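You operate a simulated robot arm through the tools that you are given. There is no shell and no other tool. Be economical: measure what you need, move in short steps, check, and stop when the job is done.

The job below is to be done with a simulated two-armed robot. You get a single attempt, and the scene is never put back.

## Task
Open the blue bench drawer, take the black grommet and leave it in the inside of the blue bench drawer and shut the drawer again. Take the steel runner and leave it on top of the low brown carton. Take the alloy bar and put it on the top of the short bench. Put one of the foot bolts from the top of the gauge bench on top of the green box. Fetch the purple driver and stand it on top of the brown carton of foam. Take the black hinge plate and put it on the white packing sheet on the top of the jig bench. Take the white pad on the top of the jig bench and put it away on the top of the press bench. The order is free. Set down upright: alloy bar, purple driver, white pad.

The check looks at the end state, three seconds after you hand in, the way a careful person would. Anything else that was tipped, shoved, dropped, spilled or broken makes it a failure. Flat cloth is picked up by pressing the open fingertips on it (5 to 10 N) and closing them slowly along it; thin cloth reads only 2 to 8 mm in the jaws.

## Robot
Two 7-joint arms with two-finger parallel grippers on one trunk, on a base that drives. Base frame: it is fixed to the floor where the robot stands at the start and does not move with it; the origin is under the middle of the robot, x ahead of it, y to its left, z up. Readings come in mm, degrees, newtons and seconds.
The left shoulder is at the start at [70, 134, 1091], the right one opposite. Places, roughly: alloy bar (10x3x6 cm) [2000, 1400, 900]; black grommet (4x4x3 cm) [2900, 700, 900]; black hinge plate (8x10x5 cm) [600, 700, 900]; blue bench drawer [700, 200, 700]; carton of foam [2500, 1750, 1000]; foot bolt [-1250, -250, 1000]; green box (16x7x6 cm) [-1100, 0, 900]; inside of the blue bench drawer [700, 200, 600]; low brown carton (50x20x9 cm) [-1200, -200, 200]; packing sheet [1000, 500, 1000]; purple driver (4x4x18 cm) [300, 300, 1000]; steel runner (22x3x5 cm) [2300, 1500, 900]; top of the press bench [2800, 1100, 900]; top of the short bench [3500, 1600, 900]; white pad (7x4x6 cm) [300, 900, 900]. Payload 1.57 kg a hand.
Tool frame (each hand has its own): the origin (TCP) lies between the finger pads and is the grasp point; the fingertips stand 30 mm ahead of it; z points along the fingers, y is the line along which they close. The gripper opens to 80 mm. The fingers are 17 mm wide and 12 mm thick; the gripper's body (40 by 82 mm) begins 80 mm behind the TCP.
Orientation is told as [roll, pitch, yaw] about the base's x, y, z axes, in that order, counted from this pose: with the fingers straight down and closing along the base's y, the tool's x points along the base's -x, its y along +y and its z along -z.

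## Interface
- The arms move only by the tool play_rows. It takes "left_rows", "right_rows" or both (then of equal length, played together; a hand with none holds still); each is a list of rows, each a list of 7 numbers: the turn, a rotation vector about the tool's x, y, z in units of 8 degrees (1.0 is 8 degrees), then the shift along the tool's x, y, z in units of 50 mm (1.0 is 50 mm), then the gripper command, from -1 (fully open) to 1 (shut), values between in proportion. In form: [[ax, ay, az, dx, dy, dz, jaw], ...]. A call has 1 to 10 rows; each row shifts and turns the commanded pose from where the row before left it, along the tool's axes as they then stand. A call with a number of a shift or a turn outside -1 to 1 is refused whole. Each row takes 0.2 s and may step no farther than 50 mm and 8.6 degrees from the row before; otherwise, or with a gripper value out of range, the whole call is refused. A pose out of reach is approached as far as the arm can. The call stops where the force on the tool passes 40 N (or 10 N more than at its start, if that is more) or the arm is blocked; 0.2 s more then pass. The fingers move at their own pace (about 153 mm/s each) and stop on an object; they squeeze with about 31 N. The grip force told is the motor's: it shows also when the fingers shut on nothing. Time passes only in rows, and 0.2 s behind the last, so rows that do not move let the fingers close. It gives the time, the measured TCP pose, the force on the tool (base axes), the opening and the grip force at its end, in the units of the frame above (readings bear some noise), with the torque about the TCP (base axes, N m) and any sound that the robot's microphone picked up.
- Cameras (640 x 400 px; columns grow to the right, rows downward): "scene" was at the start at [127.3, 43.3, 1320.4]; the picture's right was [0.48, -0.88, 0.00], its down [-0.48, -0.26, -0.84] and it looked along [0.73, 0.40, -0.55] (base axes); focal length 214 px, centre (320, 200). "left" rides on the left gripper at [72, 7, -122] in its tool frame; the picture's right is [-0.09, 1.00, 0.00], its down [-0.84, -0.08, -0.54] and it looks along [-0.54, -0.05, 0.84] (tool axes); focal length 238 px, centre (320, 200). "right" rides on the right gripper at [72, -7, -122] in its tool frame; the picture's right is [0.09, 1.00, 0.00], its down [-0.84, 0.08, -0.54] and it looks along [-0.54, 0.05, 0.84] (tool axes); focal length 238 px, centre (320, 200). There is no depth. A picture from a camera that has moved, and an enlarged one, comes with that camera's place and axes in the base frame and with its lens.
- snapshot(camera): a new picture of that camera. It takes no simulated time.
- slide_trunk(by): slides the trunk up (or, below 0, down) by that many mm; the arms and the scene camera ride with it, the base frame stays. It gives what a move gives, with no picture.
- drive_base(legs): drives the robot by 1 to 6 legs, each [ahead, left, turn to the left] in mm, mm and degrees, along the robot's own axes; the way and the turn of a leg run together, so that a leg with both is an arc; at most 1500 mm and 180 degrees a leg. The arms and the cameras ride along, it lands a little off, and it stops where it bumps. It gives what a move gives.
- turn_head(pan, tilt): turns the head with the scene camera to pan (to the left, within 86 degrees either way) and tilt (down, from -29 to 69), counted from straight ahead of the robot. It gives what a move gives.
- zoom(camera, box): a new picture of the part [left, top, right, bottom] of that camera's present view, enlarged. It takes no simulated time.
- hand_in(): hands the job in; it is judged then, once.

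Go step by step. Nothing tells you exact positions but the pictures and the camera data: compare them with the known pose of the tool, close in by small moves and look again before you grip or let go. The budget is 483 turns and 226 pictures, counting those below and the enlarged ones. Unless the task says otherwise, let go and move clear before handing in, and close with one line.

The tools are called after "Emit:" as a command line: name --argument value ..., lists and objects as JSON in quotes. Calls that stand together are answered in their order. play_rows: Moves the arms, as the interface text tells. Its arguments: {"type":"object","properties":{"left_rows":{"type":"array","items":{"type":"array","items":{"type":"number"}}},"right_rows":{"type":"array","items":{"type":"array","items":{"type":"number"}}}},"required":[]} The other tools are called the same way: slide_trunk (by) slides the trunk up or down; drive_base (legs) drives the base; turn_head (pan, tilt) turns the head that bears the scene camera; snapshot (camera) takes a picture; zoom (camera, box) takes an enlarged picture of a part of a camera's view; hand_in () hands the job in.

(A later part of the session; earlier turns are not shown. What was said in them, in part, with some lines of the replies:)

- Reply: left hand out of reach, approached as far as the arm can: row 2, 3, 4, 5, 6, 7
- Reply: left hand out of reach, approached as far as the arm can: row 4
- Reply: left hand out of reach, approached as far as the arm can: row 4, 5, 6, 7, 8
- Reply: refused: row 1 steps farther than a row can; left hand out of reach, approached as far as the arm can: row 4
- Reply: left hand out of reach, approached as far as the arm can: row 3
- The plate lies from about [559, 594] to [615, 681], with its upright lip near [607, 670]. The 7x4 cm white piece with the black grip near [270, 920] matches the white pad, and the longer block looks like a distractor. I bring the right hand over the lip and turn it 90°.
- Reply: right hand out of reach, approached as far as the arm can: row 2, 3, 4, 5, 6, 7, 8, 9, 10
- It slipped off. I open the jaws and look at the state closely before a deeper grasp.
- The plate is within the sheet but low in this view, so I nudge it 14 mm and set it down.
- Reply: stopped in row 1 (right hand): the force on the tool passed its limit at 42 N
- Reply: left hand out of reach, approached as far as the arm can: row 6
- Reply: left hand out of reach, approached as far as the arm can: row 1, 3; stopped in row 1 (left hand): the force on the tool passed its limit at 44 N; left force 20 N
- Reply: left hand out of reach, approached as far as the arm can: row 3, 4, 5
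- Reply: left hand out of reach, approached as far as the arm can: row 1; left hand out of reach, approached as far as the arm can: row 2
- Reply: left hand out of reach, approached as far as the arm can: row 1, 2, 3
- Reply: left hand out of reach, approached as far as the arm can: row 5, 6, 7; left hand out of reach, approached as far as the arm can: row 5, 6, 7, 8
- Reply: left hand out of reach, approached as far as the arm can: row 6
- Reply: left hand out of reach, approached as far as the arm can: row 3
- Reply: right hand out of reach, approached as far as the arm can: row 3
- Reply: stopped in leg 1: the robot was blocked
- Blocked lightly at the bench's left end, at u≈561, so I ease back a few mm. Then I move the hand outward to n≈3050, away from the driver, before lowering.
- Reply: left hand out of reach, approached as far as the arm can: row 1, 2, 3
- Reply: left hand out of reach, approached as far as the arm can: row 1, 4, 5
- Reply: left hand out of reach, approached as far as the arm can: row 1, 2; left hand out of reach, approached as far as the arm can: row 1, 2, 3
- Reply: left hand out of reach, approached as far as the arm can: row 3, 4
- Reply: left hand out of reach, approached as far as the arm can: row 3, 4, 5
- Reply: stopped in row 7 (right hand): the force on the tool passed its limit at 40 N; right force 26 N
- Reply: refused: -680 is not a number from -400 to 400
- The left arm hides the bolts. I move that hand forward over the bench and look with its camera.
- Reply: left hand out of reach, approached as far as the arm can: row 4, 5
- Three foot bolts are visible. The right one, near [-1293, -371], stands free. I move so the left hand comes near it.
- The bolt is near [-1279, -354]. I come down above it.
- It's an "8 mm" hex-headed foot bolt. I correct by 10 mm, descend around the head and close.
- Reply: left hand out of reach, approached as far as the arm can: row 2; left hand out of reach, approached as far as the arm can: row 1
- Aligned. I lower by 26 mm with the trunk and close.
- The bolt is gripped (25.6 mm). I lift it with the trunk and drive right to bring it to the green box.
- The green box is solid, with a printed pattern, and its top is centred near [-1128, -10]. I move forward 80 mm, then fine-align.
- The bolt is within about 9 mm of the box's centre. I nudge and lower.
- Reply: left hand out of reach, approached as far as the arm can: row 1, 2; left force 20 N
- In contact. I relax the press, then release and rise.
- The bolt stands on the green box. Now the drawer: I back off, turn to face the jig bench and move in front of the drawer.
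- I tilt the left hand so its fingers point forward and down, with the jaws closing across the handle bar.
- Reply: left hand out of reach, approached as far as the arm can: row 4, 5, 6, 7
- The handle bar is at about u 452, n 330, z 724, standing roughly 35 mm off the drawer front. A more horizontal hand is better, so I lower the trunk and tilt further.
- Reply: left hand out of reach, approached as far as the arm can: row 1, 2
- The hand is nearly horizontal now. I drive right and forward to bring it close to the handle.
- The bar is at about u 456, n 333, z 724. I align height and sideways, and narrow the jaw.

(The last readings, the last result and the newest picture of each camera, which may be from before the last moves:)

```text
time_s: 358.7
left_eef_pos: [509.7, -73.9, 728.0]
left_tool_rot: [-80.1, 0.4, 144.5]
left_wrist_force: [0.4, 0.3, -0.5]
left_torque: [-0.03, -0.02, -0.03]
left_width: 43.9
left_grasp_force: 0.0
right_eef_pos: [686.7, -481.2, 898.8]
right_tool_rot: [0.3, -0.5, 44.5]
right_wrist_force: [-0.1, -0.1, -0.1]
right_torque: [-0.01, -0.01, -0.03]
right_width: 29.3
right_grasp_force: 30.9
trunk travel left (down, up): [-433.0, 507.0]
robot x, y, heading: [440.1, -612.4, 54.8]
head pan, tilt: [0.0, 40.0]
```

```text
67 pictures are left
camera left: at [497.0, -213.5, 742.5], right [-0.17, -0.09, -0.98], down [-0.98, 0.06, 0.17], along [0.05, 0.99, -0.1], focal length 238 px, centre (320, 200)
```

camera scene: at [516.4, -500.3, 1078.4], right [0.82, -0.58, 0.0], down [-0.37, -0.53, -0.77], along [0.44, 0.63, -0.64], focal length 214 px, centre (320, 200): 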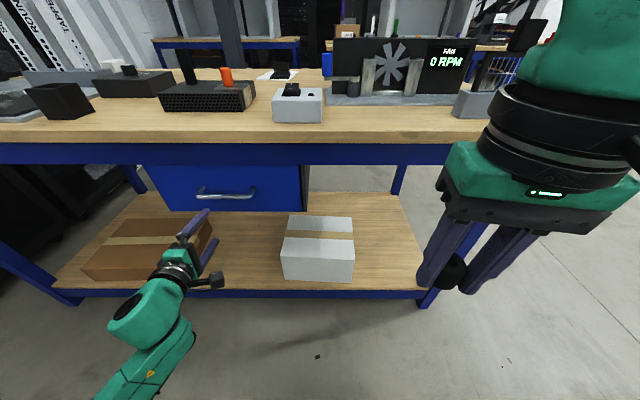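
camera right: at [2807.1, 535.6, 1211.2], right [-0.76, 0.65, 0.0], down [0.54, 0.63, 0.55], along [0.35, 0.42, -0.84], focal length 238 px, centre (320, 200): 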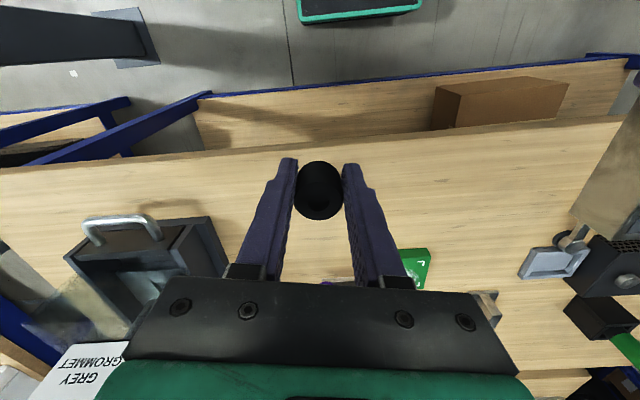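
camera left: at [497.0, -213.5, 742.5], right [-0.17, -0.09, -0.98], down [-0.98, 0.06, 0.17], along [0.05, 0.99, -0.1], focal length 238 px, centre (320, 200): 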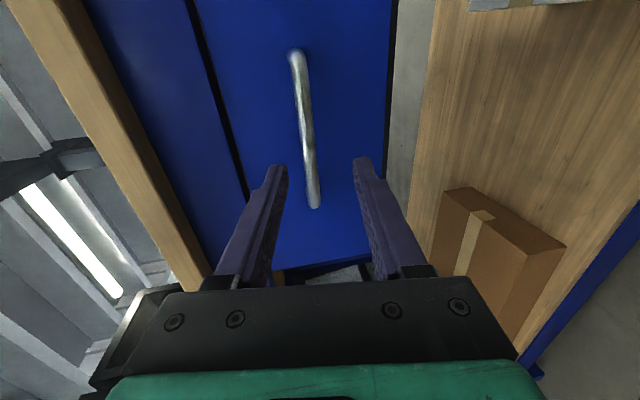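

Emit:
play_rows --left_rows '[[0, 0, 0, 0, -0.1, 0.6, -0.1], [0, 0, 0, 0, -0.1, 0.6, -0.1]]'

Emit:
snapshot --camera "left"

Emit:
zoom --camera "scene" --box '[140, 150, 320, 280]'

```text
time_s: 359.3
left_eef_pos: [546.7, -24.3, 726.4]
left_tool_rot: [-80.0, 0.4, 144.5]
left_wrist_force: [0.6, 0.2, 0.6]
left_torque: [0.0, -0.04, 0.01]
left_width: 44.0
left_grasp_force: 0.2
right_eef_pos: [686.8, -482.3, 897.6]
right_tool_rot: [0.4, -0.5, 44.5]
right_wrist_force: [-0.1, 0.5, -0.2]
right_torque: [-0.03, 0.01, -0.01]
right_width: 29.6
right_grasp_force: 30.6
trunk travel left (down, up): [-433.0, 507.0]
robot x, y, heading: [438.5, -612.5, 55.0]
head pan, tilt: [0.0, 40.0]
```

```text
66 pictures are left
camera left: at [532.7, -164.2, 740.5], right [-0.17, -0.09, -0.98], down [-0.98, 0.06, 0.17], along [0.05, 0.99, -0.1], focal length 238 px, centre (320, 200)
```

left: 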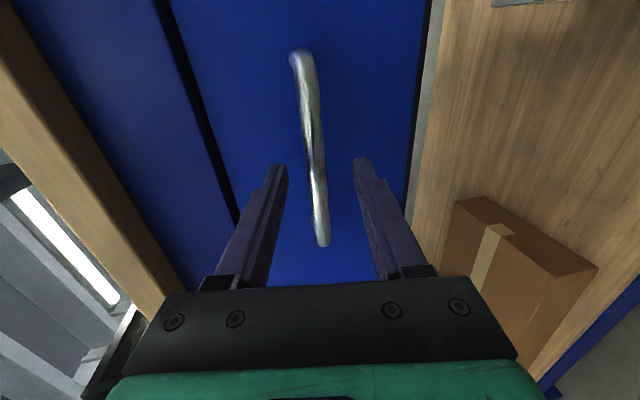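

```text
3.08 times, centred on (230, 215) of scene
camera zoom: at [516.3, -500.8, 1078.5], right [0.82, -0.58, 0.0], down [-0.37, -0.53, -0.77], along [0.44, 0.63, -0.64], focal length 660 px, centre (597, 154)
```

zoom: 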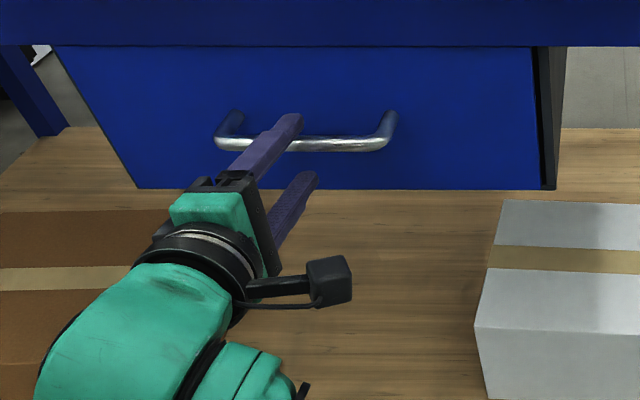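

The bar lies between the fingers. I advance 25 mm and close.

Emit:
play_rows --left_rows '[[0, 0, 0, 0, -0.06, 0.3, -0.1], [0, 0, 0, 0, -0.03, 0.2, -0.1], [0, 0, 0, 0, 0, 0, 1], [0, 0, 0, 0, 0, 0, 1], [0, 0, 0, 0, 0, 0, 1]]'

Emit:
snapshot --camera "left"

```text
time_s: 360.5
left_eef_pos: [558.5, -3.3, 723.8]
left_tool_rot: [-79.9, 0.2, 144.6]
left_wrist_force: [-1.6, -6.4, -9.8]
left_torque: [0.05, 0.24, 0.03]
left_width: 13.9
left_grasp_force: 30.4
right_eef_pos: [688.2, -481.5, 898.5]
right_tool_rot: [0.3, -0.5, 44.4]
right_wrist_force: [0.0, 0.0, -0.2]
right_torque: [0.02, 0.01, -0.02]
right_width: 29.4
right_grasp_force: 31.4
trunk travel left (down, up): [-433.0, 507.0]
robot x, y, heading: [438.4, -616.4, 54.8]
head pan, tilt: [0.0, 40.0]
```

```text
64 pictures are left
camera left: at [546.8, -142.9, 739.4], right [-0.17, -0.09, -0.98], down [-0.98, 0.06, 0.17], along [0.05, 0.99, -0.1], focal length 238 px, centre (320, 200)
```

left: 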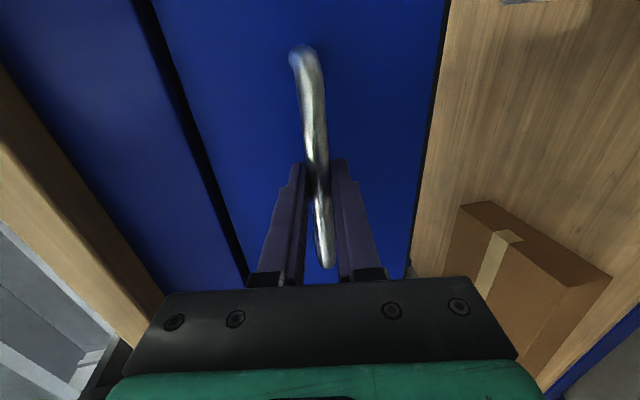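

The handle is gripped (13.9 mm). I pull by driving straight back, a little first.

Emit:
drive_base --legs '[[-80, 0, 0]]'

Emit:
snapshot --camera "scene"

```text
time_s: 361.6
left_eef_pos: [512.3, -68.6, 723.8]
left_tool_rot: [-79.9, 0.2, 144.7]
left_wrist_force: [5.3, -3.4, -10.9]
left_torque: [0.05, 0.11, -0.41]
left_width: 13.6
left_grasp_force: 30.2
right_eef_pos: [640.9, -546.7, 897.8]
right_tool_rot: [0.4, -0.5, 44.6]
right_wrist_force: [-0.7, 0.4, -0.1]
right_torque: [-0.01, -0.01, 0.06]
right_width: 29.4
right_grasp_force: 30.3
trunk travel left (down, up): [-433.0, 507.0]
robot x, y, heading: [392.9, -681.7, 55.0]
head pan, tilt: [0.0, 40.0]
```

```text
63 pictures are left
camera scene: at [470.2, -566.3, 1078.3], right [0.82, -0.57, 0.0], down [-0.37, -0.53, -0.77], along [0.44, 0.63, -0.64], focal length 214 px, centre (320, 200)
```

scene: 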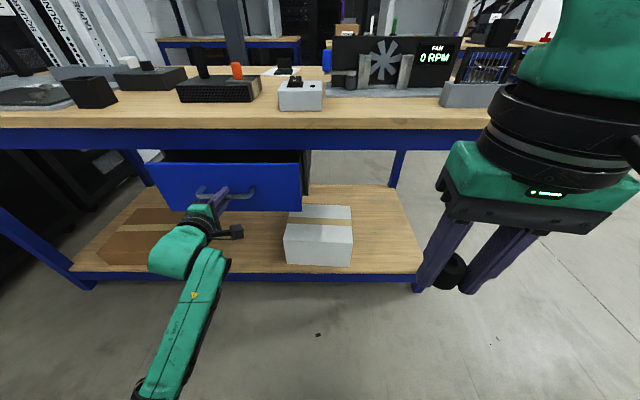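

The drawer is opening smoothly. I pull another 120 mm.

Emit:
drive_base --legs '[[-120, 0, 0]]'

Emit:
snapshot --camera "scene"

```text
time_s: 362.8
left_eef_pos: [443.2, -166.0, 723.9]
left_tool_rot: [-79.9, 0.4, 144.6]
left_wrist_force: [-1.9, 1.5, -4.0]
left_torque: [0.14, 0.21, 0.11]
left_width: 13.6
left_grasp_force: 30.6
right_eef_pos: [570.8, -644.1, 898.0]
right_tool_rot: [0.4, -0.4, 44.6]
right_wrist_force: [-1.0, 0.3, -0.7]
right_torque: [0.0, -0.04, 0.01]
right_width: 29.3
right_grasp_force: 31.5
trunk travel left (down, up): [-433.0, 507.0]
robot x, y, heading: [325.0, -772.8, 55.1]
head pan, tilt: [0.0, 40.0]
```

```text
62 pictures are left
camera scene: at [400.3, -664.0, 1078.5], right [0.82, -0.57, 0.0], down [-0.37, -0.53, -0.77], along [0.44, 0.63, -0.64], focal length 214 px, centre (320, 200)
```

scene: 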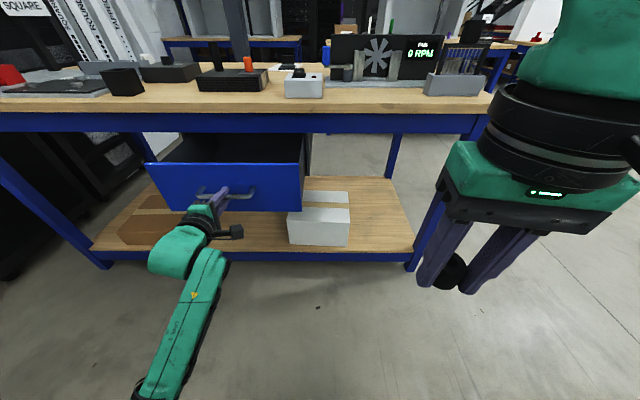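

The drawer is open about 200 mm. I release the handle carefully, back off, and put the left hand upright and tucked.

Emit:
play_rows --left_rows '[[0, 0, 0, 0, 0, 0, 0.4], [0, 0, 0, 0, 0, 0, -0.1], [0, 0, 0, 0, 0, 0, -0.1], [0, 0, 0, 0, 0.08, -0.5, -0.1], [0, 0, 0, 0, 0.1, -0.6, -0.1], [0, 0, 0, 0, 0.1, -0.6, -0.1]]'

Emit:
drive_base --legs '[[-80, 0, 0]]'

Emit:
play_rows --left_rows '[[-1, 0, 0, 0, 0, 0, -1], [-1, 0, 0, 0, 0, 0, -1], [-1, 0, 0, 0, 0, 0, -1], [-1, 0, 0, 0, 0, 0, -1], [-1, 0, 0, 0, 0, 0, -1], [-1, 0, 0, 0, 0, 0, -1], [-1, 0, 0, 0, 0, 0, -1], [-1, 0, 0, 0, 0, 0, -1], [-1, 0, 0, 0, 0, 0, -1], [-1, 0, 0, 0, 0, 0, -1]]'

Emit:
snapshot --camera "scene"

```text
time_s: 364.2
left_eef_pos: [394.6, -237.4, 726.7]
left_tool_rot: [-79.9, 0.2, 144.6]
left_wrist_force: [-0.1, -0.2, -0.3]
left_torque: [-0.01, 0.02, 0.01]
left_width: 44.2
left_grasp_force: 0.1
right_eef_pos: [570.0, -645.2, 898.3]
right_tool_rot: [0.5, -0.6, 44.6]
right_wrist_force: [0.4, -0.5, -0.7]
right_torque: [0.0, 0.0, 0.01]
right_width: 29.5
right_grasp_force: 30.3
trunk travel left (down, up): [-433.0, 507.0]
robot x, y, heading: [324.6, -775.4, 54.9]
head pan, tilt: [0.0, 40.0]
```

```text
time_s: 365.3
left_eef_pos: [345.5, -305.8, 725.3]
left_tool_rot: [-80.0, 0.2, 144.7]
left_wrist_force: [0.2, -1.1, 0.5]
left_torque: [-0.02, -0.02, -0.03]
left_width: 44.0
left_grasp_force: 0.0
right_eef_pos: [523.4, -713.9, 897.6]
right_tool_rot: [0.4, -0.6, 44.8]
right_wrist_force: [-0.2, 0.6, 0.2]
right_torque: [0.04, 0.0, 0.01]
right_width: 29.6
right_grasp_force: 31.3
trunk travel left (down, up): [-433.0, 507.0]
robot x, y, heading: [274.3, -841.1, 55.0]
head pan, tilt: [0.0, 40.0]
```

```text
time_s: 367.5
left_eef_pos: [346.5, -305.2, 726.4]
left_tool_rot: [0.2, 0.3, 144.8]
left_wrist_force: [-0.5, 0.2, -0.6]
left_torque: [0.02, 0.01, 0.0]
left_width: 79.9
left_grasp_force: 0.1
right_eef_pos: [522.9, -713.0, 896.9]
right_tool_rot: [0.4, -0.6, 44.7]
right_wrist_force: [0.9, 0.2, 0.9]
right_torque: [0.0, -0.01, -0.01]
right_width: 29.4
right_grasp_force: 31.3
trunk travel left (down, up): [-433.0, 507.0]
robot x, y, heading: [274.8, -842.0, 54.9]
head pan, tilt: [0.0, 40.0]
```

```text
61 pictures are left
camera scene: at [353.4, -732.5, 1078.5], right [0.82, -0.57, 0.0], down [-0.37, -0.53, -0.77], along [0.44, 0.63, -0.64], focal length 214 px, centre (320, 200)
```

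scene: 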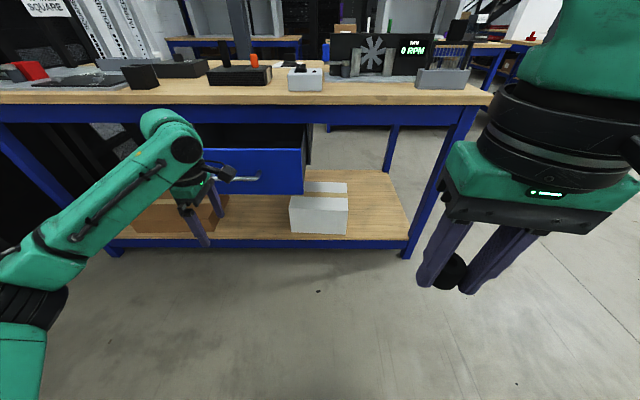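

Emit:
play_rows --left_rows '[[0, 0, 0, 0, 0.9, 0, -1], [0, 0, 0, 0, 0.9, 0, -1], [0, 0, 0, 0, 0.9, 0, -1], [0, 0, 0, 0, 0.9, 0, -1]]'

Emit:
slide_trunk --by 170

Emit:
drive_base --legs '[[0, 380, 0], [350, 0, 0]]'

Emit:
turn_head --pan -10 --tilt 55

Emit:
snapshot --camera "scene"

Emit:
snapshot --camera "right"

```text
time_s: 368.5
left_eef_pos: [263.8, -428.7, 723.7]
left_tool_rot: [0.1, 0.3, 144.7]
left_wrist_force: [-0.4, 0.9, -0.1]
left_torque: [-0.02, 0.0, 0.02]
left_width: 80.0
left_grasp_force: 0.1
left hand out of reach, approached as far as the arm can: row 4
right_eef_pos: [524.4, -712.5, 896.7]
right_tool_rot: [0.3, -0.5, 44.7]
right_wrist_force: [0.0, -0.2, -0.4]
right_torque: [-0.01, 0.02, 0.01]
right_width: 29.8
right_grasp_force: 31.4
trunk travel left (down, up): [-433.0, 507.0]
robot x, y, heading: [278.0, -841.8, 55.2]
head pan, tilt: [0.0, 40.0]
```

```text
time_s: 370.4
left_eef_pos: [262.9, -430.3, 894.0]
left_tool_rot: [0.1, 0.4, 144.7]
left_wrist_force: [-0.1, 0.7, 1.0]
left_torque: [0.01, 0.0, -0.01]
left_width: 80.0
left_grasp_force: 0.0
right_eef_pos: [524.3, -713.3, 1067.0]
right_tool_rot: [0.4, -0.5, 44.8]
right_wrist_force: [0.4, -0.8, 0.5]
right_torque: [0.02, 0.0, 0.0]
right_width: 29.4
right_grasp_force: 30.8
trunk travel left (down, up): [-603.0, 337.0]
robot x, y, heading: [275.9, -844.7, 55.0]
head pan, tilt: [0.0, 40.0]
```

```text
time_s: 374.6
left_eef_pos: [163.7, 71.3, 895.4]
left_tool_rot: [0.0, 0.3, 144.1]
left_wrist_force: [0.0, 0.4, -0.1]
left_torque: [0.02, -0.02, 0.02]
left_width: 80.1
left_grasp_force: 0.0
right_eef_pos: [423.6, -214.8, 1067.9]
right_tool_rot: [0.3, -0.5, 44.1]
right_wrist_force: [-0.5, -0.9, -0.7]
right_torque: [-0.01, -0.02, 0.01]
right_width: 29.5
right_grasp_force: 31.1
trunk travel left (down, up): [-603.0, 337.0]
robot x, y, heading: [173.6, -343.0, 54.3]
head pan, tilt: [0.0, 40.0]
```

```text
time_s: 375.4
left_eef_pos: [164.0, 70.4, 894.7]
left_tool_rot: [0.1, 0.2, 144.1]
left_wrist_force: [-0.1, 0.5, 0.2]
left_torque: [-0.05, -0.02, -0.01]
left_width: 79.9
left_grasp_force: 0.0
right_eef_pos: [422.9, -215.8, 1066.9]
right_tool_rot: [0.3, -0.6, 44.2]
right_wrist_force: [0.4, -0.2, -0.7]
right_torque: [0.0, 0.0, 0.0]
right_width: 29.5
right_grasp_force: 31.4
trunk travel left (down, up): [-603.0, 337.0]
robot x, y, heading: [173.7, -342.1, 54.4]
head pan, tilt: [-10.0, 55.0]
```

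```text
60 pictures are left
camera scene: at [253.3, -252.1, 1227.9], right [0.7, -0.71, 0.0], down [-0.58, -0.57, -0.57], along [0.41, 0.4, -0.82], focal length 214 px, centre (320, 200)
```

scene: 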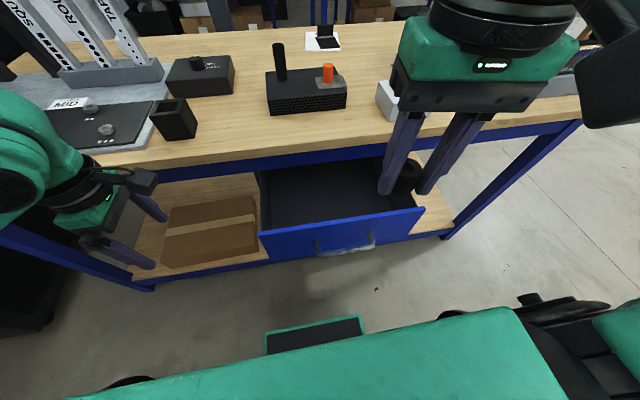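

```text
59 pictures are left
camera right: at [374.4, -272.0, 1188.8], right [-0.76, 0.65, 0.0], down [0.55, 0.63, 0.55], along [0.35, 0.42, -0.84], focal length 238 px, centre (320, 200)
```

right: 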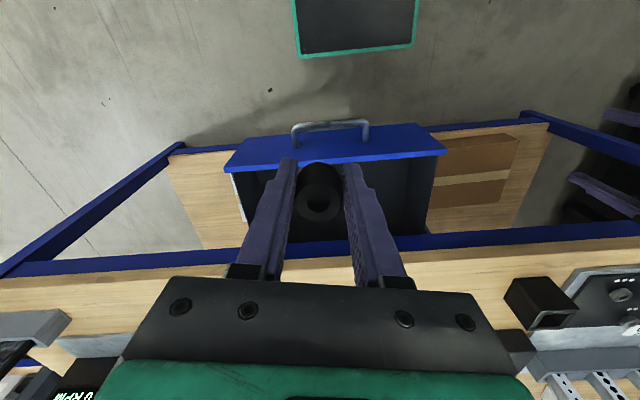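

The drawer interior is visible. I move the right hand over it, between the drawer front and the table edge.

Emit:
play_rows --right_rows '[[0, 0, 0, -0.766, 0.142, 0.3, 1], [0, 0, 0, -0.766, 0.142, 0.3, 1], [0, 0, 0, -0.766, 0.142, 0.3, 1], [0, 0, 0, -0.766, 0.142, 0.3, 1], [0, 0, 0, -0.766, 0.142, 0.3, 1]]'

Emit:
snapshot --camera "right"

Emit:
snapshot --camera "scene"

```text
time_s: 376.6
left_eef_pos: [165.6, 72.9, 893.8]
left_tool_rot: [0.2, 0.3, 144.1]
left_wrist_force: [0.2, 0.3, -0.5]
left_torque: [-0.02, 0.02, -0.01]
left_width: 80.2
left_grasp_force: 0.1
right_eef_pos: [535.9, -56.2, 992.6]
right_tool_rot: [0.3, -0.3, 44.1]
right_wrist_force: [0.5, 0.9, -0.3]
right_torque: [0.03, 0.01, -0.01]
right_width: 29.3
right_grasp_force: 31.3
trunk travel left (down, up): [-603.0, 337.0]
robot x, y, heading: [174.2, -340.9, 54.3]
head pan, tilt: [-10.0, 55.0]
```

```text
58 pictures are left
camera right: at [488.2, -112.1, 1114.2], right [-0.76, 0.65, 0.01], down [0.55, 0.63, 0.55], along [0.35, 0.42, -0.84], focal length 238 px, centre (320, 200)
```

right: 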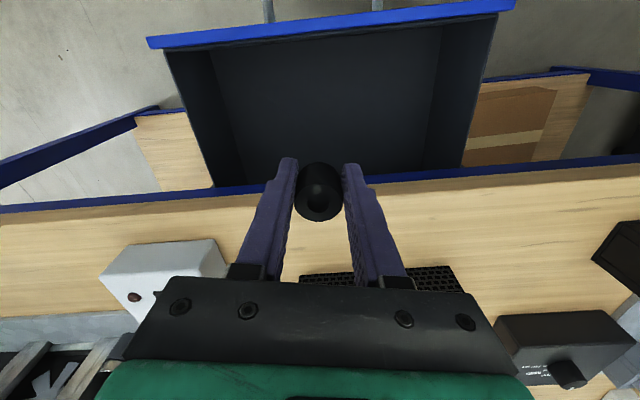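

```text
57 pictures are left
camera scene: at [255.4, -250.2, 1227.6], right [0.7, -0.71, 0.0], down [-0.59, -0.57, -0.57], along [0.41, 0.4, -0.82], focal length 214 px, centre (320, 200)
```

scene: 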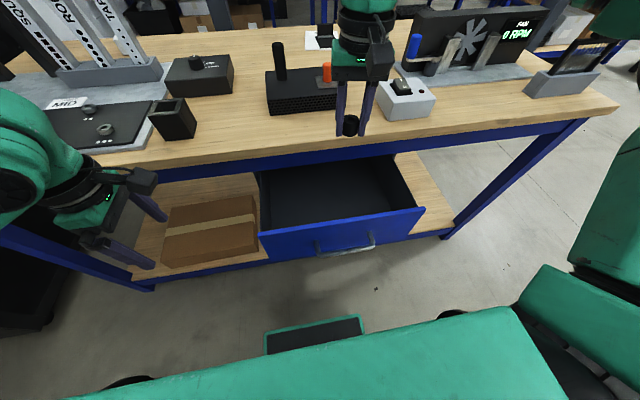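

The hand is centred over the opening. I shift back 10 mm and go down inside.

Emit:
play_rows --right_rows '[[0, 0, 0, 0.2, 0, 0.8, 1], [0, 0, 0, 0, 0, 0.9, 1], [0, 0, 0, 0, 0, 0.9, 1], [0, 0, 0, 0, 0, 0.9, 1]]'

Emit:
snapshot --camera "right"

Emit:
snapshot --camera "scene"

```text
time_s: 377.6
left_eef_pos: [164.4, 72.0, 895.6]
left_tool_rot: [0.1, 0.3, 144.1]
left_wrist_force: [-0.4, 0.1, 0.3]
left_torque: [0.0, -0.01, 0.04]
left_width: 79.9
left_grasp_force: 0.1
right_eef_pos: [527.9, -65.7, 820.1]
right_tool_rot: [0.4, -0.5, 44.1]
right_wrist_force: [0.6, 0.1, 0.0]
right_torque: [0.02, 0.0, 0.0]
right_width: 29.4
right_grasp_force: 31.3
trunk travel left (down, up): [-603.0, 337.0]
robot x, y, heading: [173.0, -347.2, 54.6]
head pan, tilt: [-10.0, 55.0]
```

```text
56 pictures are left
camera right: at [479.6, -122.0, 942.0], right [-0.76, 0.65, 0.01], down [0.55, 0.63, 0.55], along [0.35, 0.42, -0.84], focal length 238 px, centre (320, 200)
```

right: 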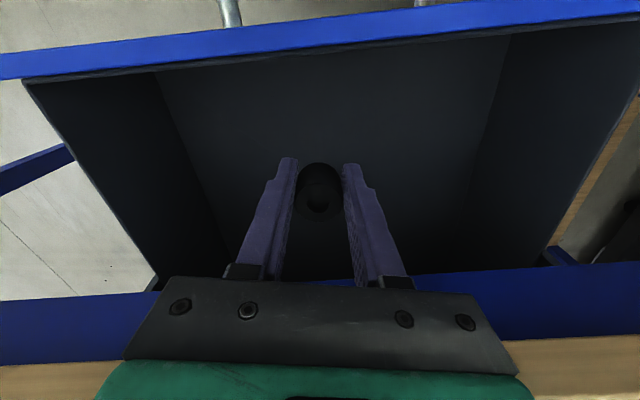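

```text
55 pictures are left
camera scene: at [254.4, -251.6, 1227.8], right [0.7, -0.71, 0.0], down [-0.59, -0.57, -0.57], along [0.41, 0.4, -0.82], focal length 214 px, centre (320, 200)
```

scene: 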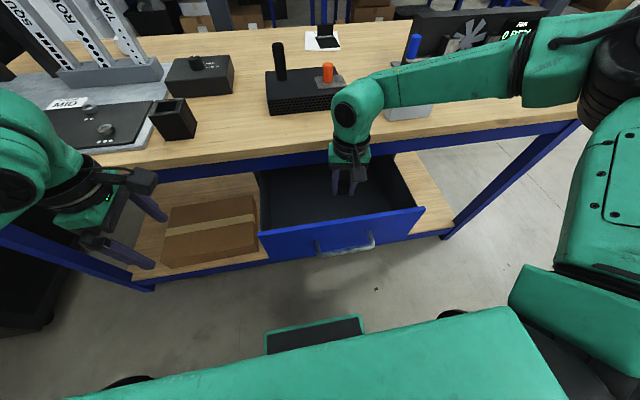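

Emit:
play_rows --right_rows '[[0, 0, 0, 0, 0, 0.6, 1], [0, 0, 0, 0, 0, 0.6, 1]]'

Emit:
snapshot --camera "scene"

Emit:
snapshot --camera "right"

```text
time_s: 378.2
left_eef_pos: [164.2, 71.7, 894.6]
left_tool_rot: [0.1, 0.3, 144.1]
left_wrist_force: [0.5, -0.1, -0.3]
left_torque: [0.01, 0.01, 0.0]
left_width: 80.2
left_grasp_force: 0.1
right_eef_pos: [528.9, -63.8, 760.9]
right_tool_rot: [0.5, -0.5, 44.1]
right_wrist_force: [0.0, 0.1, 0.5]
right_torque: [-0.02, 0.0, 0.01]
right_width: 29.3
right_grasp_force: 31.0
trunk travel left (down, up): [-603.0, 337.0]
robot x, y, heading: [170.4, -344.8, 54.4]
head pan, tilt: [-10.0, 55.0]
```

```text
54 pictures are left
camera scene: at [253.9, -251.8, 1227.8], right [0.7, -0.71, 0.0], down [-0.59, -0.57, -0.57], along [0.41, 0.4, -0.82], focal length 214 px, centre (320, 200)
```

scene: 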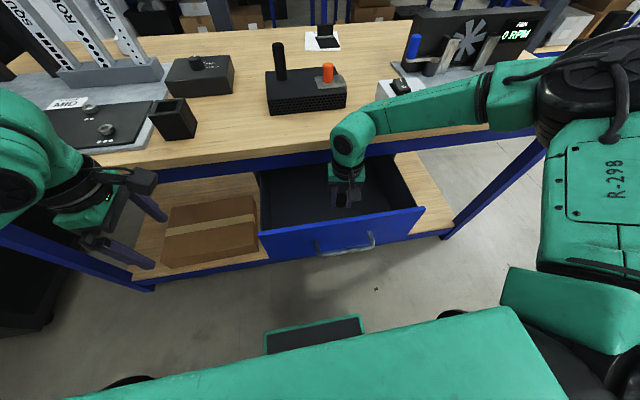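

```text
53 pictures are left
camera right: at [481.2, -120.8, 881.6], right [-0.76, 0.65, 0.01], down [0.55, 0.63, 0.55], along [0.35, 0.42, -0.83], focal length 238 px, centre (320, 200)
```

right: 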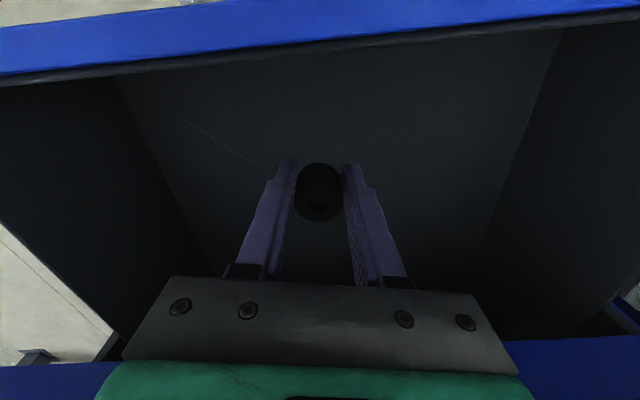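

Emit:
play_rows --right_rows '[[0, 0, 0, 0, 0, 0.5, 1], [0, 0, 0, 0, 0, 0.4, 1]]'

Emit:
play_rows --right_rows '[[0, 0, 0, 0, 0, 0.25, 1], [0, 0, 0, 0, 0, 0.2, 1]]'

Emit:
snapshot --camera "right"

```text
time_s: 378.8
left_eef_pos: [162.7, 70.3, 895.0]
left_tool_rot: [0.0, 0.4, 144.1]
left_wrist_force: [0.6, -0.2, -0.1]
left_torque: [-0.01, 0.07, -0.01]
left_width: 79.9
left_grasp_force: 0.0
right_eef_pos: [530.0, -73.9, 725.3]
right_tool_rot: [0.4, -0.6, 44.1]
right_wrist_force: [-0.3, -0.3, -0.5]
right_torque: [0.01, 0.02, -0.03]
right_width: 29.2
right_grasp_force: 30.9
right hand out of reach, approached as far as the arm can: row 2
trunk travel left (down, up): [-603.0, 337.0]
robot x, y, heading: [175.6, -344.8, 54.1]
head pan, tilt: [-10.0, 55.0]
```

```text
time_s: 379.4
left_eef_pos: [164.2, 71.8, 893.6]
left_tool_rot: [0.1, 0.3, 144.1]
left_wrist_force: [0.1, -0.6, 1.0]
left_torque: [0.02, 0.02, 0.05]
left_width: 80.1
left_grasp_force: 0.0
right_eef_pos: [536.1, -84.4, 709.5]
right_tool_rot: [0.4, -0.5, 44.1]
right_wrist_force: [-0.3, 0.7, -0.4]
right_torque: [-0.01, -0.01, -0.05]
right_width: 29.4
right_grasp_force: 30.8
right hand out of reach, approached as far as the arm can: row 1, 2
trunk travel left (down, up): [-603.0, 337.0]
robot x, y, heading: [174.8, -344.1, 54.7]
head pan, tilt: [-10.0, 55.0]
```

```text
52 pictures are left
camera right: at [488.2, -140.9, 829.9], right [-0.76, 0.65, 0.01], down [0.55, 0.63, 0.55], along [0.35, 0.42, -0.83], focal length 238 px, centre (320, 200)
```

right: 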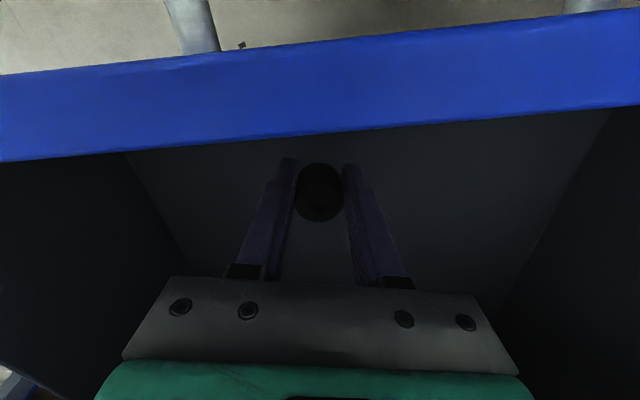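

The grommet is about 30 mm above the drawer floor, well inside. I release it here and rise.

Emit:
slide_trunk --by -10

Emit:
play_rows --right_rows '[[0, 0, 0, 0, 0, 0, 0.2], [0, 0, 0, 0, 0, 0, -0.2], [0, 0, 0, 0, 0, 0, -0.2], [0, 0, 0, 0, 0, 0, -0.2], [0, 0, 0, 0, 0, -0.5, -0.2], [0, 0, 0, 0, 0, -0.9, -0.2], [0, 0, 0, 0, 0, -0.9, -0.2]]'

Emit:
snapshot --camera "right"

Emit:
zoom --camera "scene" --box '[240, 100, 440, 260]'

```text
time_s: 380.0
left_eef_pos: [163.2, 72.4, 885.6]
left_tool_rot: [0.1, 0.4, 144.1]
left_wrist_force: [0.2, 0.0, 0.1]
left_torque: [0.01, 0.0, 0.01]
left_width: 79.9
left_grasp_force: 0.1
right_eef_pos: [535.7, -84.7, 699.7]
right_tool_rot: [0.4, -0.5, 44.1]
right_wrist_force: [1.4, -0.3, -0.2]
right_torque: [0.0, 0.04, 0.01]
right_width: 29.4
right_grasp_force: 31.0
trunk travel left (down, up): [-593.0, 347.0]
robot x, y, heading: [172.7, -343.3, 54.4]
head pan, tilt: [-10.0, 55.0]
```

```text
time_s: 381.6
left_eef_pos: [162.6, 71.5, 884.6]
left_tool_rot: [0.0, 0.3, 144.1]
left_wrist_force: [0.0, -0.7, 0.6]
left_torque: [-0.01, -0.01, -0.03]
left_width: 79.8
left_grasp_force: 0.2
right_eef_pos: [533.2, -84.2, 811.2]
right_tool_rot: [0.4, -0.6, 44.1]
right_wrist_force: [0.5, -0.3, 0.7]
right_torque: [-0.01, 0.02, -0.01]
right_width: 48.1
right_grasp_force: 0.0
trunk travel left (down, up): [-593.0, 347.0]
robot x, y, heading: [174.7, -344.6, 54.3]
head pan, tilt: [-10.0, 55.0]
```

```text
51 pictures are left
camera right: at [485.9, -140.9, 933.4], right [-0.76, 0.65, 0.01], down [0.55, 0.63, 0.55], along [0.35, 0.42, -0.83], focal length 238 px, centre (320, 200)
```

right: 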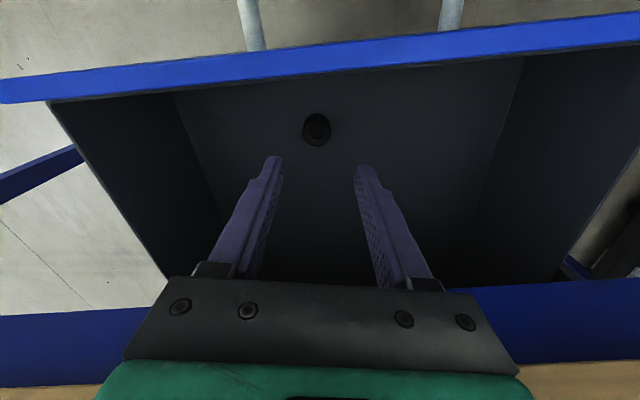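

```text
2.50 times, centred on (340, 180) of scene
camera zoom: at [252.7, -252.9, 1217.9], right [0.7, -0.71, 0.0], down [-0.58, -0.57, -0.57], along [0.41, 0.4, -0.82], focal length 536 px, centre (270, 250)
```

zoom: 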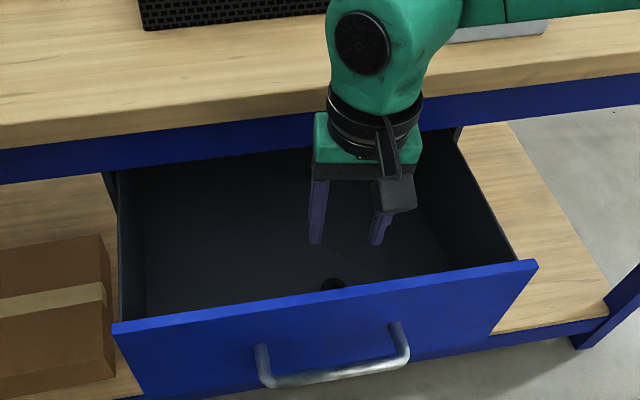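

The grommet lies in the drawer. I lift the right hand out, tuck it, and back off to the pushing position for the left hand.

Emit:
play_rows --right_rows '[[0, 0, 0, 0, 0, -0.9, -0.2], [0, 0, 0, 0, 0, -0.9, -0.2], [0, 0, 0, 0, 0, -0.9, -0.2], [0, 0, 0, 0, 0, -0.9, -0.2], [0, 0, 0, 0.7, 0, -0.6, -0.2], [0, 0, 0, 0.8, 0, 0, -0.2], [0, 0, 0, 0.8, 0, 0, -0.2], [0, 0, 0, 0.8, 0, 0, -0.2]]'

Emit:
drive_base --legs '[[-360, 0, 0], [0, -375, 0]]'

Emit:
slide_trunk --by -160

```text
time_s: 383.4
left_eef_pos: [164.2, 69.2, 884.7]
left_tool_rot: [-0.1, 0.3, 144.1]
left_wrist_force: [0.6, -0.1, 0.0]
left_torque: [0.01, 0.03, -0.02]
left_width: 80.2
left_grasp_force: 0.0
right_eef_pos: [422.9, -199.4, 1024.8]
right_tool_rot: [0.3, -0.7, 44.1]
right_wrist_force: [-0.6, -0.3, 0.8]
right_torque: [0.02, -0.02, -0.01]
right_width: 48.1
right_grasp_force: 0.0
trunk travel left (down, up): [-593.0, 347.0]
robot x, y, heading: [172.0, -344.2, 54.7]
head pan, tilt: [-10.0, 55.0]
```

```text
time_s: 387.7
left_eef_pos: [259.8, -436.6, 885.2]
left_tool_rot: [0.0, 0.2, 144.1]
left_wrist_force: [0.4, -0.2, -0.1]
left_torque: [0.01, 0.0, -0.02]
left_width: 79.9
left_grasp_force: 0.0
right_eef_pos: [519.8, -706.0, 1023.0]
right_tool_rot: [0.4, -0.6, 44.1]
right_wrist_force: [0.1, 0.1, -1.3]
right_torque: [-0.04, -0.01, -0.02]
right_width: 48.1
right_grasp_force: 0.1
trunk travel left (down, up): [-593.0, 347.0]
robot x, y, heading: [269.2, -852.4, 54.4]
head pan, tilt: [-10.0, 55.0]
```

```text
time_s: 389.5
left_eef_pos: [257.2, -437.6, 724.7]
left_tool_rot: [0.0, 0.2, 144.2]
left_wrist_force: [-0.6, 0.5, 0.5]
left_torque: [-0.02, 0.02, 0.04]
left_width: 79.8
left_grasp_force: 0.1
right_eef_pos: [518.9, -706.4, 863.8]
right_tool_rot: [0.4, -0.6, 44.1]
right_wrist_force: [-0.3, 0.3, -0.3]
right_torque: [0.0, 0.0, -0.01]
right_width: 48.0
right_grasp_force: 0.1
trunk travel left (down, up): [-433.0, 507.0]
robot x, y, heading: [268.8, -851.3, 54.2]
head pan, tilt: [-10.0, 55.0]
```

Emit:
play_rows --left_rows '[[0, 0, 0, 0, -0.9, 0, 1], [0, 0, 0, 0, -0.9, 0, 1], [0, 0, 0, 0, -0.9, 0, 1], [0, 0, 0, 0, -0.8, 0, 1]]'

Emit:
play_rows --left_rows '[[1, 0, 0, 0, 0, 0, 1], [1, 0, 0, 0, 0, 0, 1], [1, 0, 0, 0, 0, 0, 1], [1, 0, 0, 0, 0, 0, 1], [1, 0, 0, 0, 0, 0, 1], [1, 0, 0, 0, 0, 0, 1], [1, 0, 0, 0, 0, 0, 1], [1, 0, 0, 0, 0, 0, 1], [1, 0, 0, 0, 0, 0, 1], [1, 0, 0, 0, 0, 0, 1]]'

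Emit:
snapshot --camera "left"

```text
time_s: 390.5
left_eef_pos: [361.3, -294.4, 723.1]
left_tool_rot: [0.1, 0.3, 144.2]
left_wrist_force: [-0.2, 0.2, -0.9]
left_torque: [-0.04, -0.01, -0.02]
left_width: 0.0
left_grasp_force: 21.7
right_eef_pos: [520.0, -706.6, 864.2]
right_tool_rot: [0.6, -0.4, 44.1]
right_wrist_force: [0.5, -0.1, 0.3]
right_torque: [-0.01, -0.01, 0.02]
right_width: 47.9
right_grasp_force: 0.0
trunk travel left (down, up): [-433.0, 507.0]
robot x, y, heading: [269.0, -851.9, 54.4]
head pan, tilt: [-10.0, 55.0]
```

```text
time_s: 392.7
left_eef_pos: [359.9, -293.9, 724.6]
left_tool_rot: [-80.1, 0.3, 144.1]
left_wrist_force: [-0.2, 0.3, 0.5]
left_torque: [-0.05, -0.01, 0.0]
left_width: 0.0
left_grasp_force: 21.1
right_eef_pos: [519.9, -706.4, 864.1]
right_tool_rot: [0.6, -0.6, 44.1]
right_wrist_force: [0.0, -0.1, -0.3]
right_torque: [0.03, -0.01, -0.02]
right_width: 48.1
right_grasp_force: 0.0
trunk travel left (down, up): [-433.0, 507.0]
robot x, y, heading: [268.5, -848.5, 54.5]
head pan, tilt: [-10.0, 55.0]
```

```text
49 pictures are left
camera left: at [346.2, -434.5, 738.6], right [-0.17, -0.09, -0.98], down [-0.98, 0.07, 0.17], along [0.05, 0.99, -0.1], focal length 238 px, centre (320, 200)
```

left: 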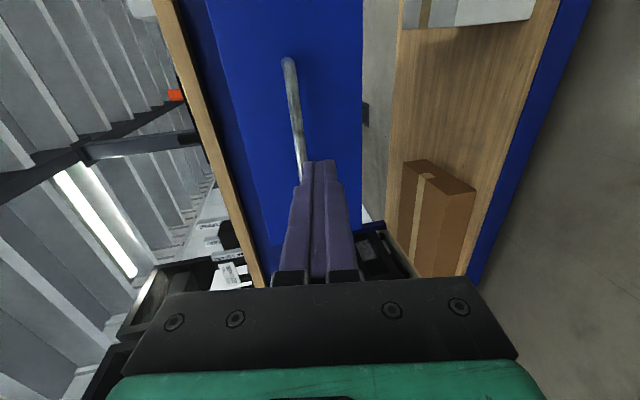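

Emit:
play_rows --left_rows '[[0, 0, 0, 0, 0.71, 0.12, 1]]'

Emit:
drive_base --legs '[[190, 0, 0]]'

Emit:
turn_head --pan 0 --tilt 40

Emit:
snapshot --camera "scene"

Emit:
snapshot --camera "left"

```text
time_s: 393.1
left_eef_pos: [359.7, -292.1, 688.5]
left_tool_rot: [-79.9, 0.2, 144.2]
left_wrist_force: [-0.7, -0.9, -0.5]
left_torque: [-0.01, 0.0, 0.01]
left_width: 0.0
left_grasp_force: 21.5
right_eef_pos: [519.6, -706.3, 864.8]
right_tool_rot: [0.5, -0.6, 44.1]
right_wrist_force: [0.7, 0.5, 0.6]
right_torque: [0.03, -0.01, 0.0]
right_width: 48.0
right_grasp_force: 0.0
trunk travel left (down, up): [-433.0, 507.0]
robot x, y, heading: [269.2, -853.2, 54.5]
head pan, tilt: [-10.0, 55.0]
```

```text
time_s: 394.6
left_eef_pos: [465.6, -142.9, 686.5]
left_tool_rot: [-80.0, 0.3, 144.1]
left_wrist_force: [-0.1, 1.1, -0.7]
left_torque: [0.0, -0.01, -0.03]
left_width: 0.0
left_grasp_force: 21.0
right_eef_pos: [626.9, -555.9, 864.4]
right_tool_rot: [0.4, -0.5, 44.1]
right_wrist_force: [-0.7, -0.9, 0.1]
right_torque: [0.02, -0.02, -0.03]
right_width: 48.0
right_grasp_force: 0.1
trunk travel left (down, up): [-433.0, 507.0]
robot x, y, heading: [373.4, -702.2, 54.5]
head pan, tilt: [-10.0, 55.0]
```

```text
time_s: 395.4
left_eef_pos: [465.8, -142.2, 687.1]
left_tool_rot: [-79.9, 0.4, 144.0]
left_wrist_force: [-0.5, 0.1, 0.2]
left_torque: [0.01, -0.04, 0.0]
left_width: 0.0
left_grasp_force: 21.4
right_eef_pos: [625.6, -556.7, 864.0]
right_tool_rot: [0.5, -0.6, 44.1]
right_wrist_force: [0.1, -0.1, 1.1]
right_torque: [0.02, 0.03, -0.02]
right_width: 48.1
right_grasp_force: 0.1
trunk travel left (down, up): [-433.0, 507.0]
robot x, y, heading: [375.6, -702.3, 54.2]
head pan, tilt: [0.0, 40.0]
```

```text
48 pictures are left
camera scene: at [453.0, -591.7, 1078.5], right [0.81, -0.58, 0.0], down [-0.37, -0.52, -0.77], along [0.45, 0.62, -0.64], focal length 214 px, centre (320, 200)
```

scene: 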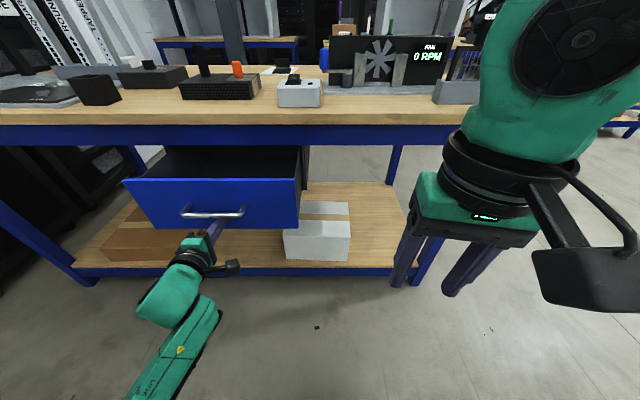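

```text
47 pictures are left
camera left: at [452.2, -283.0, 702.6], right [-0.17, -0.09, -0.98], down [-0.98, 0.07, 0.17], along [0.05, 0.99, -0.1], focal length 238 px, centre (320, 200)
```

left: 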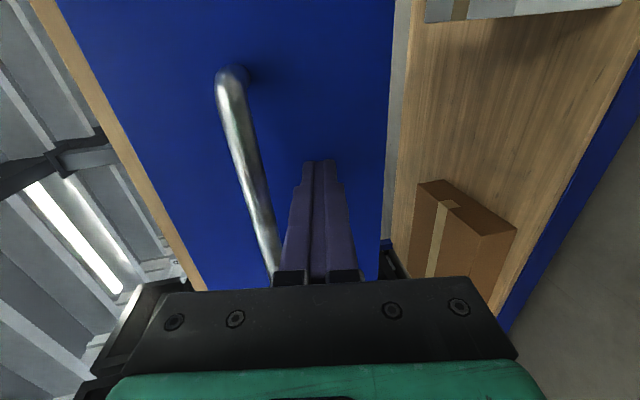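

The fingertips are just under the handle at the drawer front. I push by driving forward.

Emit:
drive_base --legs '[[150, 0, 0]]'

Emit:
snapshot --camera "scene"

```text
time_s: 396.8
left_eef_pos: [552.6, -20.4, 686.5]
left_tool_rot: [-80.0, 0.3, 144.1]
left_wrist_force: [-0.6, -0.2, -0.8]
left_torque: [0.01, 0.0, 0.0]
left_width: 0.1
left_grasp_force: 21.1
right_eef_pos: [714.9, -433.3, 865.4]
right_tool_rot: [0.6, -0.4, 44.2]
right_wrist_force: [0.1, 0.3, -0.5]
right_torque: [-0.03, 0.0, 0.0]
right_width: 47.9
right_grasp_force: 0.1
trunk travel left (down, up): [-433.0, 507.0]
robot x, y, heading: [460.9, -578.5, 54.5]
head pan, tilt: [0.0, 40.0]
```

```text
46 pictures are left
camera scene: at [540.4, -468.8, 1078.4], right [0.81, -0.58, 0.0], down [-0.37, -0.52, -0.77], along [0.44, 0.62, -0.64], focal length 214 px, centre (320, 200)
```

scene: 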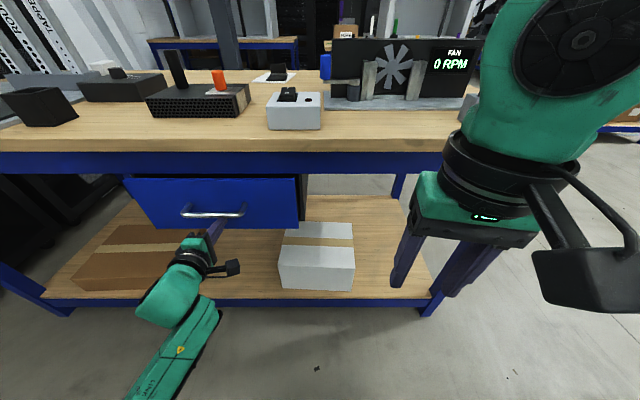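

Emit:
drive_base --legs '[[25, 0, 0]]'

Emit:
play_rows --left_rows '[[0, 0, 0, 0, 0, 0.15, 1], [0, 0, 0, 0, 0, 0.15, 1], [0, 0, 0, 0, 0, 0.15, 1]]'

Emit:
snapshot --camera "scene"

```text
time_s: 397.6
left_eef_pos: [566.6, -0.2, 685.4]
left_tool_rot: [-79.9, 0.4, 144.2]
left_wrist_force: [0.3, -0.5, -0.2]
left_torque: [0.03, 0.01, 0.01]
left_width: 0.2
left_grasp_force: 21.5
right_eef_pos: [728.7, -414.4, 864.2]
right_tool_rot: [0.4, -0.5, 44.3]
right_wrist_force: [-0.3, -0.3, 0.5]
right_torque: [-0.04, 0.02, 0.03]
right_width: 47.9
right_grasp_force: 0.2
trunk travel left (down, up): [-433.0, 507.0]
robot x, y, heading: [477.4, -562.0, 54.5]
head pan, tilt: [0.0, 40.0]
```

```text
time_s: 398.3
left_eef_pos: [572.1, 8.5, 685.9]
left_tool_rot: [-80.0, 0.2, 144.4]
left_wrist_force: [-17.9, -24.5, 4.7]
left_torque: [0.22, -0.14, -0.03]
left_width: 0.0
left_grasp_force: 21.3
right_eef_pos: [723.9, -418.4, 866.3]
right_tool_rot: [0.6, -0.9, 44.4]
right_wrist_force: [-0.3, 0.0, 0.8]
right_torque: [0.02, -0.03, -0.02]
right_width: 48.2
right_grasp_force: 0.0
trunk travel left (down, up): [-433.0, 507.0]
robot x, y, heading: [474.7, -560.6, 54.6]
head pan, tilt: [0.0, 40.0]
stopped in row 3 (left hand): the force on the tool passed its limit at 54 N (the readings are from after the stop); the commanded pose is now the measured one
```

```text
45 pictures are left
camera scene: at [550.2, -455.1, 1079.5], right [0.82, -0.58, 0.0], down [-0.37, -0.52, -0.77], along [0.44, 0.63, -0.64], focal length 214 px, centre (320, 200)
```

scene: 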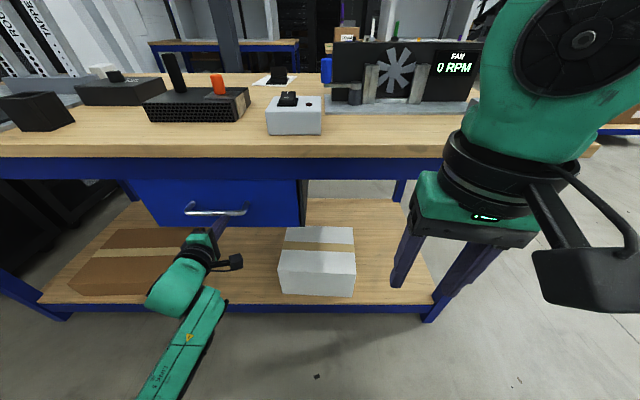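

The drawer hit its stop. I back away and check.

Emit:
drive_base --legs '[[-330, 0, 0]]'

Emit:
zoom --camera "scene" --box '[160, 60, 480, 260]'

Emit:
snapshot --camera "scene"

```text
time_s: 400.5
left_eef_pos: [387.6, -254.3, 681.7]
left_tool_rot: [-79.6, 0.4, 144.1]
left_wrist_force: [-0.2, -0.7, 0.5]
left_torque: [-0.02, 0.0, 0.0]
left_width: 0.0
left_grasp_force: 21.7
right_eef_pos: [537.3, -681.9, 863.6]
right_tool_rot: [0.5, -0.6, 44.1]
right_wrist_force: [0.3, 0.5, 0.8]
right_torque: [0.02, -0.03, 0.04]
right_width: 48.3
right_grasp_force: 0.1
trunk travel left (down, up): [-433.0, 507.0]
robot x, y, heading: [286.2, -826.3, 54.5]
head pan, tilt: [0.0, 40.0]
```

```text
2.00 times, centred on (320, 160) of scene
camera zoom: at [364.4, -716.5, 1078.7], right [0.81, -0.58, 0.0], down [-0.37, -0.52, -0.77], along [0.45, 0.62, -0.64], focal length 429 px, centre (320, 280)
```

zoom: 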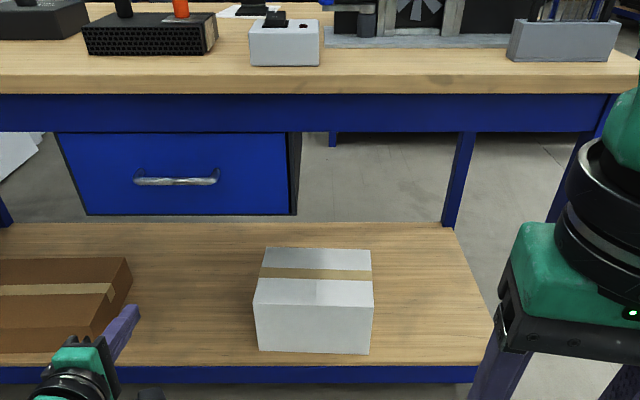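

```text
43 pictures are left
camera scene: at [364.4, -716.5, 1078.7], right [0.81, -0.58, 0.0], down [-0.37, -0.52, -0.77], along [0.45, 0.62, -0.64], focal length 214 px, centre (320, 200)
```

scene: 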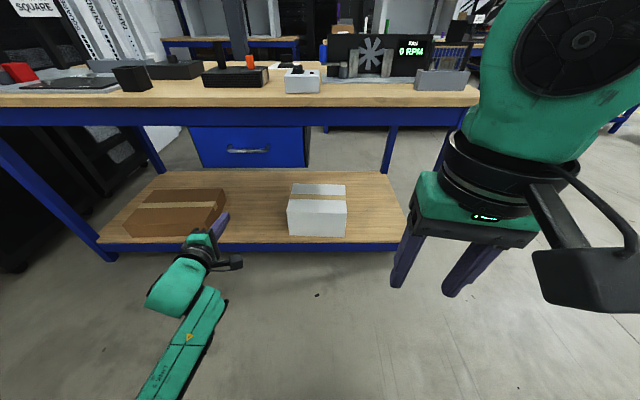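

The drawer is shut. I raise the trunk for one last look at the other items.

Emit:
slide_trunk --by 400

Emit:
turn_head --pan 0 --tilt 15

Emit:
zoom --camera "scene" --box '[200, 170, 520, 370]'

Emit:
zoom --camera "scene" --box '[300, 190, 460, 270]'

```text
time_s: 404.3
left_eef_pos: [387.7, -254.4, 1081.7]
left_tool_rot: [-79.6, 0.4, 144.1]
left_wrist_force: [-1.0, 0.4, 0.3]
left_torque: [0.0, -0.02, 0.01]
left_width: 0.0
left_grasp_force: 20.8
right_eef_pos: [538.8, -682.0, 1264.1]
right_tool_rot: [0.5, -0.6, 44.1]
right_wrist_force: [0.3, 0.3, 0.3]
right_torque: [0.0, -0.03, -0.02]
right_width: 48.0
right_grasp_force: 0.1
trunk travel left (down, up): [-833.0, 107.0]
robot x, y, heading: [290.8, -825.1, 54.4]
head pan, tilt: [0.0, 40.0]
```

```text
time_s: 405.2
left_eef_pos: [387.3, -253.6, 1081.6]
left_tool_rot: [-79.6, 0.3, 144.1]
left_wrist_force: [-0.5, -0.1, 1.2]
left_torque: [-0.03, -0.03, 0.02]
left_width: 0.0
left_grasp_force: 21.2
right_eef_pos: [538.8, -681.2, 1264.4]
right_tool_rot: [0.4, -0.6, 44.1]
right_wrist_force: [0.1, -0.5, -0.5]
right_torque: [-0.01, -0.06, -0.01]
right_width: 47.8
right_grasp_force: 0.1
trunk travel left (down, up): [-833.0, 107.0]
robot x, y, heading: [289.1, -826.1, 54.3]
head pan, tilt: [0.0, 15.0]
```

```text
2.00 times, centred on (360, 270) of scene
camera zoom: at [369.6, -709.1, 1518.0], right [0.81, -0.58, 0.0], down [-0.15, -0.21, -0.97], along [0.56, 0.79, -0.26], focal length 429 px, centre (240, 60)
```

zoom: 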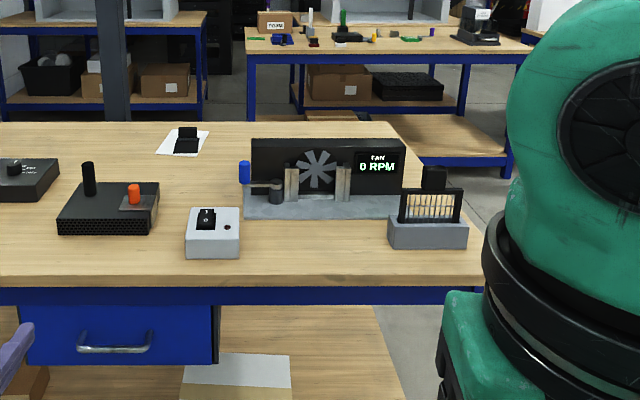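

```text
4.00 times, centred on (380, 230) of scene
camera zoom: at [369.6, -709.1, 1518.0], right [0.81, -0.58, 0.0], down [-0.15, -0.21, -0.97], along [0.56, 0.79, -0.26], focal length 858 px, centre (80, 80)
```

zoom: 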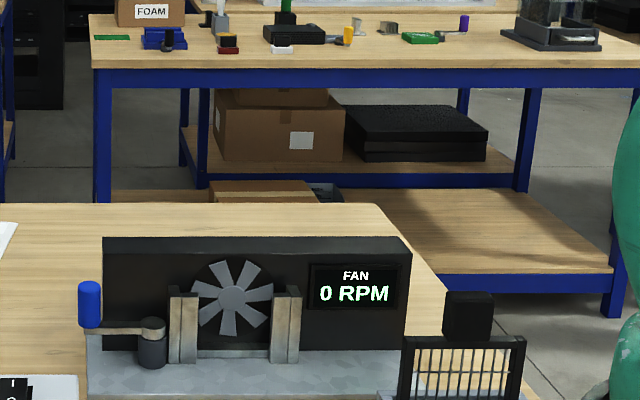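

Emit:
zoom --camera "scene" --box '[290, 120, 400, 200]'

```text
5.00 times, centred on (345, 160) of scene
camera zoom: at [369.6, -709.1, 1518.0], right [0.81, -0.58, 0.0], down [-0.15, -0.21, -0.97], along [0.56, 0.79, -0.26], focal length 1072 px, centre (195, 400)
```

zoom: 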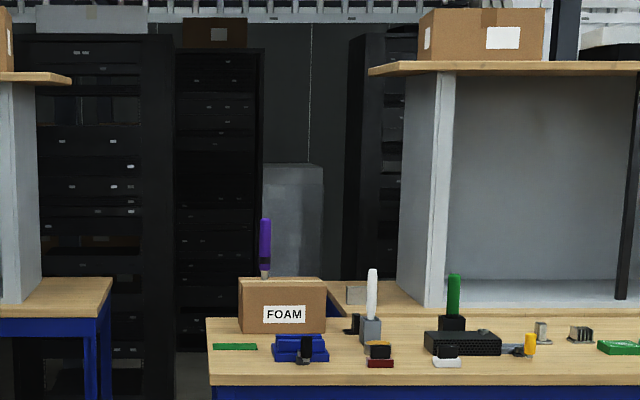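

The driver stands on the foam carton, and the alloy bar, pad and hinge plate are in place. The runner and the foot bolt were in place when last seen. The drawer is shut and both hands are clear, so I hand in.

Emit:
hand_in

```text
The job is handed in.
```

The job is handed in, and all seven items are where the task asked, with the alloy bar, driver and pad standing upright and the drawer shut.
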